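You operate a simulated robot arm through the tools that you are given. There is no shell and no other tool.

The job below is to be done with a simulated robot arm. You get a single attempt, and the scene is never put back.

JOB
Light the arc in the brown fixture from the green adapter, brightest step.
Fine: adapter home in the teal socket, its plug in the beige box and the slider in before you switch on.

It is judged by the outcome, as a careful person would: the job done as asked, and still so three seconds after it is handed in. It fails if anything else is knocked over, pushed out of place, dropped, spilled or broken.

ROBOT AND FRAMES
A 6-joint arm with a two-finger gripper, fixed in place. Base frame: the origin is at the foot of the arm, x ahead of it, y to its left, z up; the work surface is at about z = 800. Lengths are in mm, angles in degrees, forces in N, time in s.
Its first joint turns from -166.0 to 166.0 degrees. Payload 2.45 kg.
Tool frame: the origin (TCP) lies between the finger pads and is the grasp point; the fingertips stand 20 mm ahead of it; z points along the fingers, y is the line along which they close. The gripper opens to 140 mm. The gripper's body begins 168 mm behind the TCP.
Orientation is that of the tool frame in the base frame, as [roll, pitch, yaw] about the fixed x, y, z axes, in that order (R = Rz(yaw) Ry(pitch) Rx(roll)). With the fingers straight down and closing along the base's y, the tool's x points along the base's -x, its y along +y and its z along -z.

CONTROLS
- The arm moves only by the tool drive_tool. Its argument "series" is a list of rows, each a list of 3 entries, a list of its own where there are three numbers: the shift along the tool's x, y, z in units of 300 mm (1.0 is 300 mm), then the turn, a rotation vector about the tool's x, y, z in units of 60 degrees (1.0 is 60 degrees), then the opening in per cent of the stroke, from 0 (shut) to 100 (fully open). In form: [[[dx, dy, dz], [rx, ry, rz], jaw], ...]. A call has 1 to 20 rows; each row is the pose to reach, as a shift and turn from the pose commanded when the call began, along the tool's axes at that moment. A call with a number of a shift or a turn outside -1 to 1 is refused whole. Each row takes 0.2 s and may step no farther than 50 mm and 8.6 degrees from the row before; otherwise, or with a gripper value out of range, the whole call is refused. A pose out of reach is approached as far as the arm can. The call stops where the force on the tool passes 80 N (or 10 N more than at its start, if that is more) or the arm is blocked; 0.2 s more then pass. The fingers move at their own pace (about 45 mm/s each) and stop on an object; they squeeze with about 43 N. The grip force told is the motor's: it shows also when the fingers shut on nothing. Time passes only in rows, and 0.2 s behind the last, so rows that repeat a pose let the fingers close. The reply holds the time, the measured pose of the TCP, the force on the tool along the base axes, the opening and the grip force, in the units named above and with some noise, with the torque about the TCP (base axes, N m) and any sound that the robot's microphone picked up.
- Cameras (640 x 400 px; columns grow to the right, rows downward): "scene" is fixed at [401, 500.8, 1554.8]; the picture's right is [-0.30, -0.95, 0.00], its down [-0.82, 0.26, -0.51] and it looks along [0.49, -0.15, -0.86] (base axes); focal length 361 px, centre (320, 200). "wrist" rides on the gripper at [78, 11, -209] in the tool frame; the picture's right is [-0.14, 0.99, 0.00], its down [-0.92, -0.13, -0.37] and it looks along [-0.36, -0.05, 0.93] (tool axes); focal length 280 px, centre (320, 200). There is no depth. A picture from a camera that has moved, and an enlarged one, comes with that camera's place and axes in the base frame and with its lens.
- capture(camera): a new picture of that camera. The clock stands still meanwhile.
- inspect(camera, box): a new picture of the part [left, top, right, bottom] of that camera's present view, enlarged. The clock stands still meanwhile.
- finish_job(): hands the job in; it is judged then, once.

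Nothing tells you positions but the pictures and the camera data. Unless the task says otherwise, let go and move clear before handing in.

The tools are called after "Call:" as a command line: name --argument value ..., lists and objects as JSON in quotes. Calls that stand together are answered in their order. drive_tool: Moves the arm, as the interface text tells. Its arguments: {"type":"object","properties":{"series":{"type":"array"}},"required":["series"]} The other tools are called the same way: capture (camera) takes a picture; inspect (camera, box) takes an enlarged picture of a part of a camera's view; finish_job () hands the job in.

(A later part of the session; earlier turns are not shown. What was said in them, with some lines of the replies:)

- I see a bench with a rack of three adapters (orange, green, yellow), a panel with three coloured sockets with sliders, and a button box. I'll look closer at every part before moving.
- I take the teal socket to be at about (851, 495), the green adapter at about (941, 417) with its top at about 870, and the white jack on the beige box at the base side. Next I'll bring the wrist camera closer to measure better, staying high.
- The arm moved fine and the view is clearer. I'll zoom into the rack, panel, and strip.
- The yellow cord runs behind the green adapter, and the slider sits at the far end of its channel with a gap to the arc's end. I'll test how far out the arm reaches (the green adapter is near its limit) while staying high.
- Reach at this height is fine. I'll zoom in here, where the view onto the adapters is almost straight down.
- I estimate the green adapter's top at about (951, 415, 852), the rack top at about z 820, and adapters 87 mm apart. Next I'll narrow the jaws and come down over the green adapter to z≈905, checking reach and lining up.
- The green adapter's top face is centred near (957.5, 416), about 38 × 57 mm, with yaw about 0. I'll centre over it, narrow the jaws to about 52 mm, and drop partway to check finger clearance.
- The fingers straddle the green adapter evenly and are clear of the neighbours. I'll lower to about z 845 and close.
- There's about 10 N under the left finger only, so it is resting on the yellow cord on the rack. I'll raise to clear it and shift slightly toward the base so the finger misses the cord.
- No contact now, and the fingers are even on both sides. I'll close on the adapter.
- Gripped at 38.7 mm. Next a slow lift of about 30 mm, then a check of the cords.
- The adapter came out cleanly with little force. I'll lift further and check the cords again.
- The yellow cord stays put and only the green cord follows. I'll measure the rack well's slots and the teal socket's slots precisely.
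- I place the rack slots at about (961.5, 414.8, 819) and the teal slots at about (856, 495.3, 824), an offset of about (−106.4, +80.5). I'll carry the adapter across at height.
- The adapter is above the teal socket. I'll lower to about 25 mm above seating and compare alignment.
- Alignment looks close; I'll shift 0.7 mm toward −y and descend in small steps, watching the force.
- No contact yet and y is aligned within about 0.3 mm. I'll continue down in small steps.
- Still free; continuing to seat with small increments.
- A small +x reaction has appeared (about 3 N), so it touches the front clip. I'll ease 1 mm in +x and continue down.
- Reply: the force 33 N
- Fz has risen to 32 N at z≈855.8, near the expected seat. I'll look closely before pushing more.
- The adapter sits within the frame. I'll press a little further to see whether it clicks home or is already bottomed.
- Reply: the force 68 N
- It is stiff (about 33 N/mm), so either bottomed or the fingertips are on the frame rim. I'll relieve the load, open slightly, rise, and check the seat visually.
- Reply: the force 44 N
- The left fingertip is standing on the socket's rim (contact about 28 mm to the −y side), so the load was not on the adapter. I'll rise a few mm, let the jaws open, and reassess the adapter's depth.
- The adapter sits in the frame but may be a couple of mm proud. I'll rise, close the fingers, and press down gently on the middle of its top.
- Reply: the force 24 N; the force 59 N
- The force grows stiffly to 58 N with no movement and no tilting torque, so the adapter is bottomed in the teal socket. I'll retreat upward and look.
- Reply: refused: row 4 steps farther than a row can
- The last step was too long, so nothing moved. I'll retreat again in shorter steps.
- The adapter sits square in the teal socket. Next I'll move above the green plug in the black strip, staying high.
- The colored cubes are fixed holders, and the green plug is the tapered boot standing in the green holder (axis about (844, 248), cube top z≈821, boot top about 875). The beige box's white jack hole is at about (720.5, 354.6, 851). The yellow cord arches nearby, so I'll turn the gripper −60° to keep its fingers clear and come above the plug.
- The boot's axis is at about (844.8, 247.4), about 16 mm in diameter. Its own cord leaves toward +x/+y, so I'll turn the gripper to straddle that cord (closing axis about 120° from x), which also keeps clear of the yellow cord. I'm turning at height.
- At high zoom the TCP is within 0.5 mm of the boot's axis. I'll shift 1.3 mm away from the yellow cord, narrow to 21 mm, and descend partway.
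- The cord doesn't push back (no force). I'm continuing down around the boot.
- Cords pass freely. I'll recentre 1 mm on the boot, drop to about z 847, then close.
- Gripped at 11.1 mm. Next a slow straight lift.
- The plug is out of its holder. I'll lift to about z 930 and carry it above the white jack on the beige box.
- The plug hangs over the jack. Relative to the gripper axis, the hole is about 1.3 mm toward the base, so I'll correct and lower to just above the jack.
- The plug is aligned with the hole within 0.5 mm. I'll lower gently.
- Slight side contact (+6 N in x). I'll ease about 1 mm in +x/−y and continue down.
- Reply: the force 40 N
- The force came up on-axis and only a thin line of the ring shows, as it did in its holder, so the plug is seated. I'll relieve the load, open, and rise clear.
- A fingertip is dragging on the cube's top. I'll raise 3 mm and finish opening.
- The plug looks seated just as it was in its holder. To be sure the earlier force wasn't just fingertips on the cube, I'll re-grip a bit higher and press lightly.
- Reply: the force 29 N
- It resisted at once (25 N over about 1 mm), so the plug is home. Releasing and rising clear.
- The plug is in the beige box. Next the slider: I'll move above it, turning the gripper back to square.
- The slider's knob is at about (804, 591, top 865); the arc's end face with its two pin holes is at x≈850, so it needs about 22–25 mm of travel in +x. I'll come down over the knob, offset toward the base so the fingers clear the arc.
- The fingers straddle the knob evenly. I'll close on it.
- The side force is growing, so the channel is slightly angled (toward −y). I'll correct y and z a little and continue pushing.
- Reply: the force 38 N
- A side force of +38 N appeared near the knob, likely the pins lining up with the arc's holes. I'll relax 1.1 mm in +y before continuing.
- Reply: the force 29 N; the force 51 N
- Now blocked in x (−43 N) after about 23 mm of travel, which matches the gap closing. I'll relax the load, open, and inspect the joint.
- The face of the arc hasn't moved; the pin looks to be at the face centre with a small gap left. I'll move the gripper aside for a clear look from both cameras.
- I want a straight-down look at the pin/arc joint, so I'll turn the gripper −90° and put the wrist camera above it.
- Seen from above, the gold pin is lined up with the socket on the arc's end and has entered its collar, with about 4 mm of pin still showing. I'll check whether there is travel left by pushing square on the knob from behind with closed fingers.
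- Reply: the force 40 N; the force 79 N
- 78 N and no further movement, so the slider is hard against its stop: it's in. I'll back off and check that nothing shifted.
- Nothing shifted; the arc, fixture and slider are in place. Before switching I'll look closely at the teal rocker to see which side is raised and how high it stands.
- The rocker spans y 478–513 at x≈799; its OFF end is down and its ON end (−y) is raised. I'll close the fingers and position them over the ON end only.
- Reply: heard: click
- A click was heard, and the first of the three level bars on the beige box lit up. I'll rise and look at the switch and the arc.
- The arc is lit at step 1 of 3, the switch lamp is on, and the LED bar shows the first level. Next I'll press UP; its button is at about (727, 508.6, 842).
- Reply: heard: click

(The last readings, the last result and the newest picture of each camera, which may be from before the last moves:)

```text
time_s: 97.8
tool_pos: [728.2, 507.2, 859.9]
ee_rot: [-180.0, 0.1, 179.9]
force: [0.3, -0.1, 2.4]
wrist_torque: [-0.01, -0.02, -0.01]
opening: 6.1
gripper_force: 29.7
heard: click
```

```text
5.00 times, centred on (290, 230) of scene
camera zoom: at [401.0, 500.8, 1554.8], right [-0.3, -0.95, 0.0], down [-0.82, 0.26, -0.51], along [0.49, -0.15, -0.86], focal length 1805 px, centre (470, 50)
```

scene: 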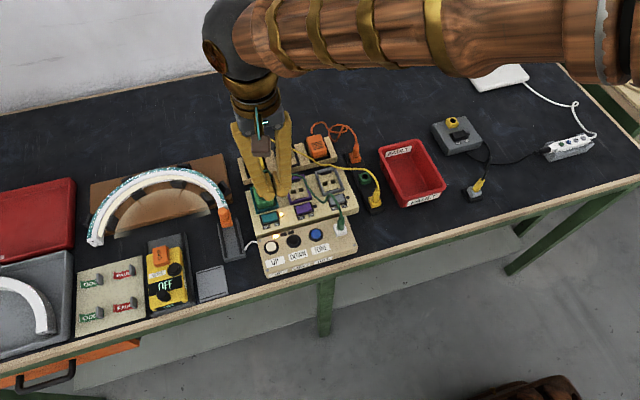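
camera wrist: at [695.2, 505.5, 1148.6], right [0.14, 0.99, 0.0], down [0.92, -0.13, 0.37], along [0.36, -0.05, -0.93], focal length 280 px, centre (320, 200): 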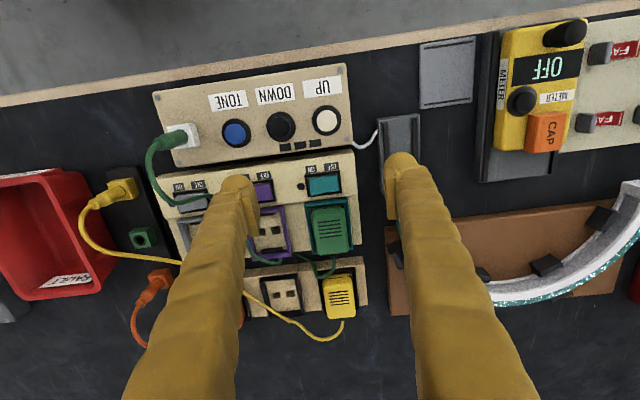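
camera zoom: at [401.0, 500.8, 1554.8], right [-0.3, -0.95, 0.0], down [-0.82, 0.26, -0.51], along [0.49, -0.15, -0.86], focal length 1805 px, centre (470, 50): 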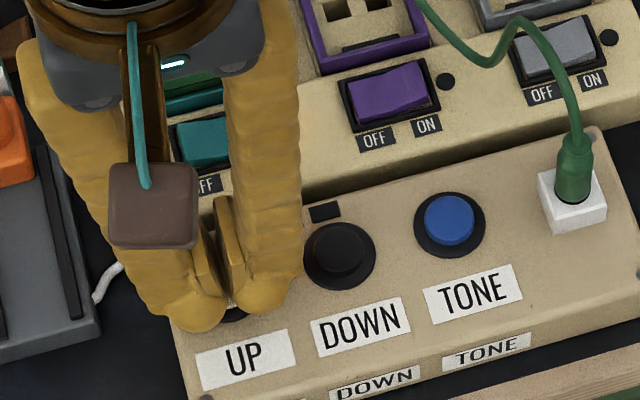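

A click at UP. I'll rise and check the level bars.

Call:
drive_tool --series '[[[0, 0, -0.03], [0, 0, 0], 0], [[0, 0, -0.1], [0, 0, 0], 0], [[0, 0, -0.1], [0, 0, 0], 0]]'

Call:
capture --camera "wrist"

Call:
inspect --camera "scene" --box '[80, 150, 345, 270]'

```text
time_s: 98.6
tool_pos: [728.1, 508.4, 890.1]
ee_rot: [179.9, 0.0, -180.0]
force: [-0.5, -1.3, 0.3]
wrist_torque: [-0.02, -0.02, -0.01]
opening: 0.0
gripper_force: 29.0
```

```text
taken
camera wrist: at [652.0, 518.1, 1100.4], right [0.14, 0.99, 0.0], down [0.92, -0.13, 0.37], along [0.36, -0.05, -0.93], focal length 280 px, centre (320, 200)
```

wrist: 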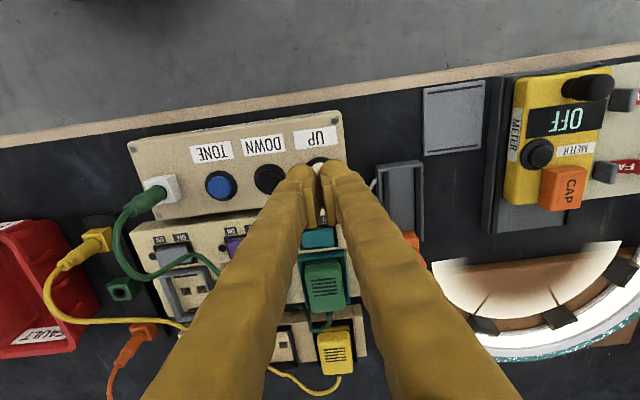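

```text
2.42 times, centred on (212, 210) of scene
camera zoom: at [401.0, 500.8, 1554.8], right [-0.3, -0.95, 0.0], down [-0.82, 0.26, -0.51], along [0.49, -0.15, -0.86], focal length 872 px, centre (580, 176)
```

zoom: 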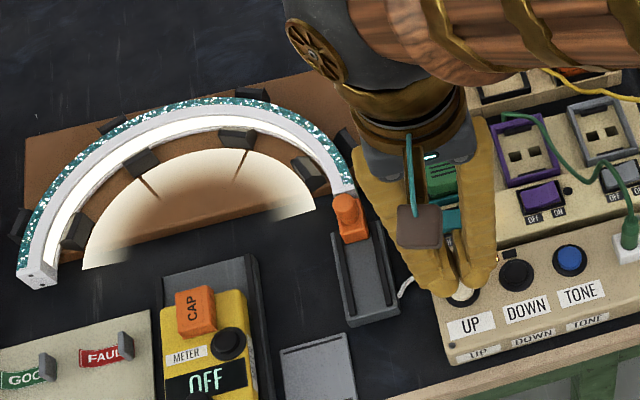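

The arc is brighter now. I'll press UP again to the same depth.

Call:
drive_tool --series '[[[0, 0, 0.05], [0, 0, 0], 0], [[0, 0, 0.085], [0, 0, 0], 0], [[0, 0, 0.097], [0, 0, 0], 0], [[0, 0, 0.1], [0, 0, 0], 0], [[0, 0, 0.1], [0, 0, 0], 0]]'

```text
time_s: 99.8
tool_pos: [728.6, 507.2, 859.4]
ee_rot: [179.9, 0.1, 180.0]
force: [-0.6, 1.3, 1.8]
wrist_torque: [0.01, 0.0, 0.02]
opening: 6.1
gripper_force: 29.6
heard: click
```

A second click. I'll rise higher and step aside to see the bars and the arc.

Call:
drive_tool --series '[[[0, 0, -0.03], [0, 0, 0], 0], [[0, 0, -0.15], [0, 0, 0], 0], [[0, -0.05, -0.3], [0, 0, 0], 0], [[0, -0.18, -0.38], [0, 0, 0], 0], [[0, -0.34, -0.4], [0, 0, 0], 0], [[0, -0.45, -0.4], [0, 0, 0], 0], [[0, -0.45, -0.4], [0, 0, 0], 0]]'

Call:
capture --camera "scene"

Call:
inspect --camera "scene" --box '[235, 185, 345, 265]'

Call:
inspect --camera "scene" --box '[80, 150, 260, 260]'

```text
time_s: 101.4
tool_pos: [728.0, 374.1, 980.5]
ee_rot: [-179.9, 0.0, 180.0]
force: [0.7, -0.2, 0.2]
wrist_torque: [-0.01, -0.01, 0.01]
opening: 0.1
gripper_force: 29.4
```

```text
taken
```

scene: 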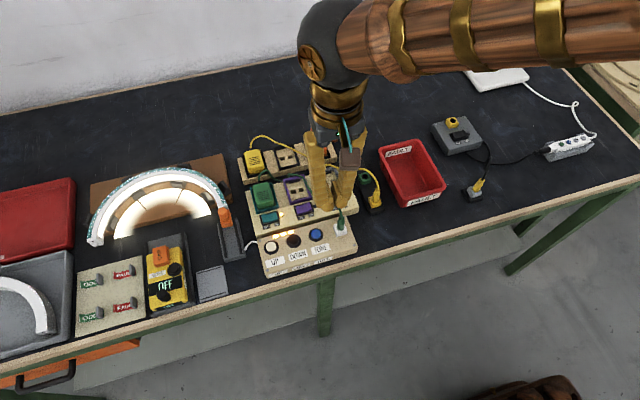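

```text
5.00 times, centred on (290, 225) of scene
camera zoom: at [401.0, 500.8, 1554.8], right [-0.3, -0.95, 0.0], down [-0.82, 0.26, -0.51], along [0.49, -0.15, -0.86], focal length 1805 px, centre (470, 75)
```

zoom: 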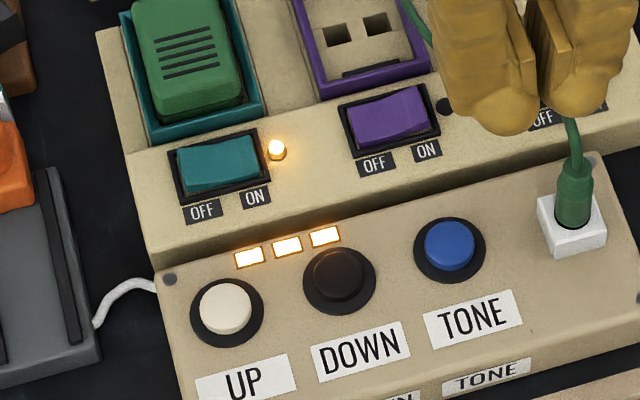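

```text
3.56 times, centred on (170, 205) of scene
camera zoom: at [401.0, 500.8, 1554.8], right [-0.3, -0.95, 0.0], down [-0.82, 0.26, -0.51], along [0.49, -0.15, -0.86], focal length 1283 px, centre (853, 182)
```

zoom: 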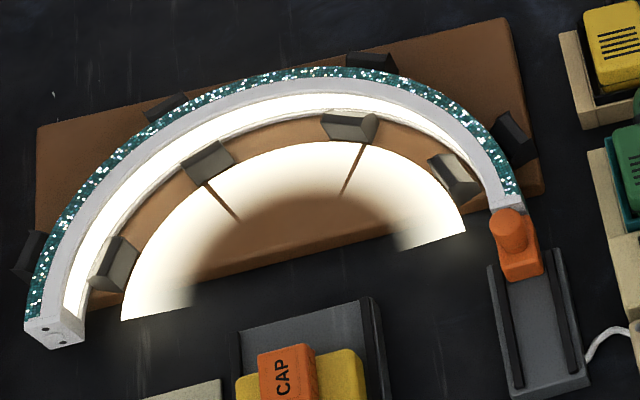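

All three bars are lit and the arc is at full brightness. I'll lift the arm well clear and do a last check that everything stays so.

Call:
drive_tool --series '[[[0, 0, -0.1], [0, 0, 0], 10], [[0, 0, -0.22], [0, 0, 0], 20], [[0, 0, -0.34], [0, 0, 0], 30], [[0, 0, -0.34], [0, 0, 0], 30], [[0, 0, -0.34], [0, 0, 0], 30], [[0, 0, -0.34], [0, 0, 0], 30], [[0, 0, -0.34], [0, 0, 0], 30], [[0, 0, -0.34], [0, 0, 0], 30], [[0, 0, -0.34], [0, 0, 0], 30], [[0, 0, -0.34], [0, 0, 0], 30]]'

Call:
capture --camera "scene"

Call:
inspect --camera "scene" --box '[225, 120, 405, 270]'

Call:
capture --camera "wrist"

```text
time_s: 103.6
tool_pos: [726.8, 374.1, 1080.7]
ee_rot: [180.0, 0.0, 179.9]
force: [0.0, 0.3, 0.1]
wrist_torque: [0.05, 0.01, 0.06]
opening: 42.1
gripper_force: 0.1
```

```text
taken
```

scene: 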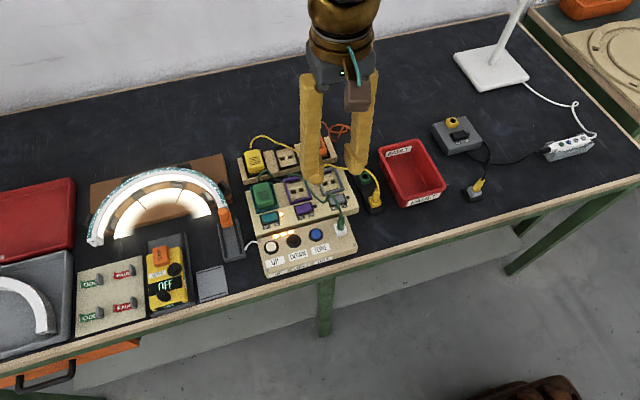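

```text
2.67 times, centred on (315, 195) of scene
camera zoom: at [401.0, 500.8, 1554.8], right [-0.3, -0.95, 0.0], down [-0.82, 0.26, -0.51], along [0.49, -0.15, -0.86], focal length 963 px, centre (333, 213)
```

zoom: 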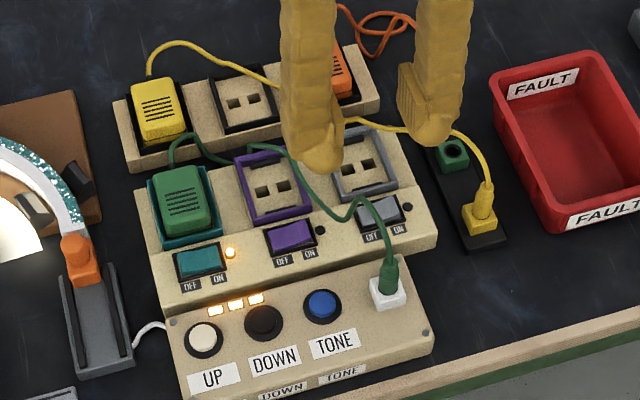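

```text
taken
camera wrist: at [650.3, 385.3, 1290.6], right [0.14, 0.99, 0.0], down [0.92, -0.13, 0.37], along [0.36, -0.05, -0.93], focal length 280 px, centre (320, 200)
```

wrist: 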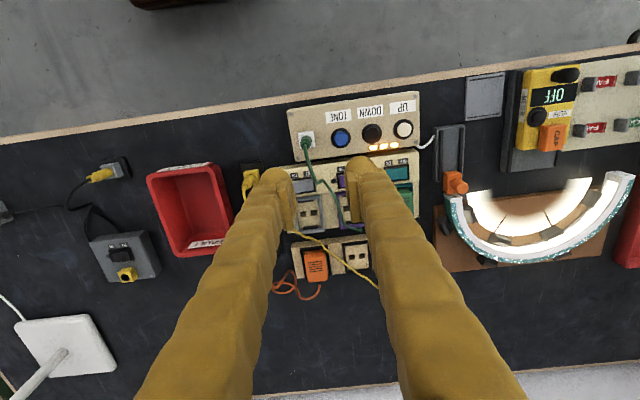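

The arc is steadily lit at full brightness. The green adapter is in the teal socket, its plug is in the beige box, the slider is in, and the switch is on with all three bars lit. Everything else is where it was and the arm is clear, so I'm handing in.

Call:
finish_job

```text
The job is handed in.
```

The arc in the brown fixture is lit from the green adapter at its brightest step, and the job is handed in. All three level bars on the beige box were lit when I last looked.

- **Order:** I seated the adapter in the teal socket, put its plug in the beige box's jack and pushed the slider in. Only then did I switch on the teal rocker.
- **Adapter, plug and slider:** Each was pressed until it would go no further: the adapter at about 58 N, the plug at about 25 N and the slider at about 78 N. About 4 mm of the slider's pin still shows at the arc. The arc lights, so the contact is made.
- **Brightness:** It came on at the first step. Two presses of UP took it to the third and last bar.
- **Everything else:** The yellow and orange adapters, the bins, the meter and the fixture are where they were. The arm is raised clear with nothing in the gripper.
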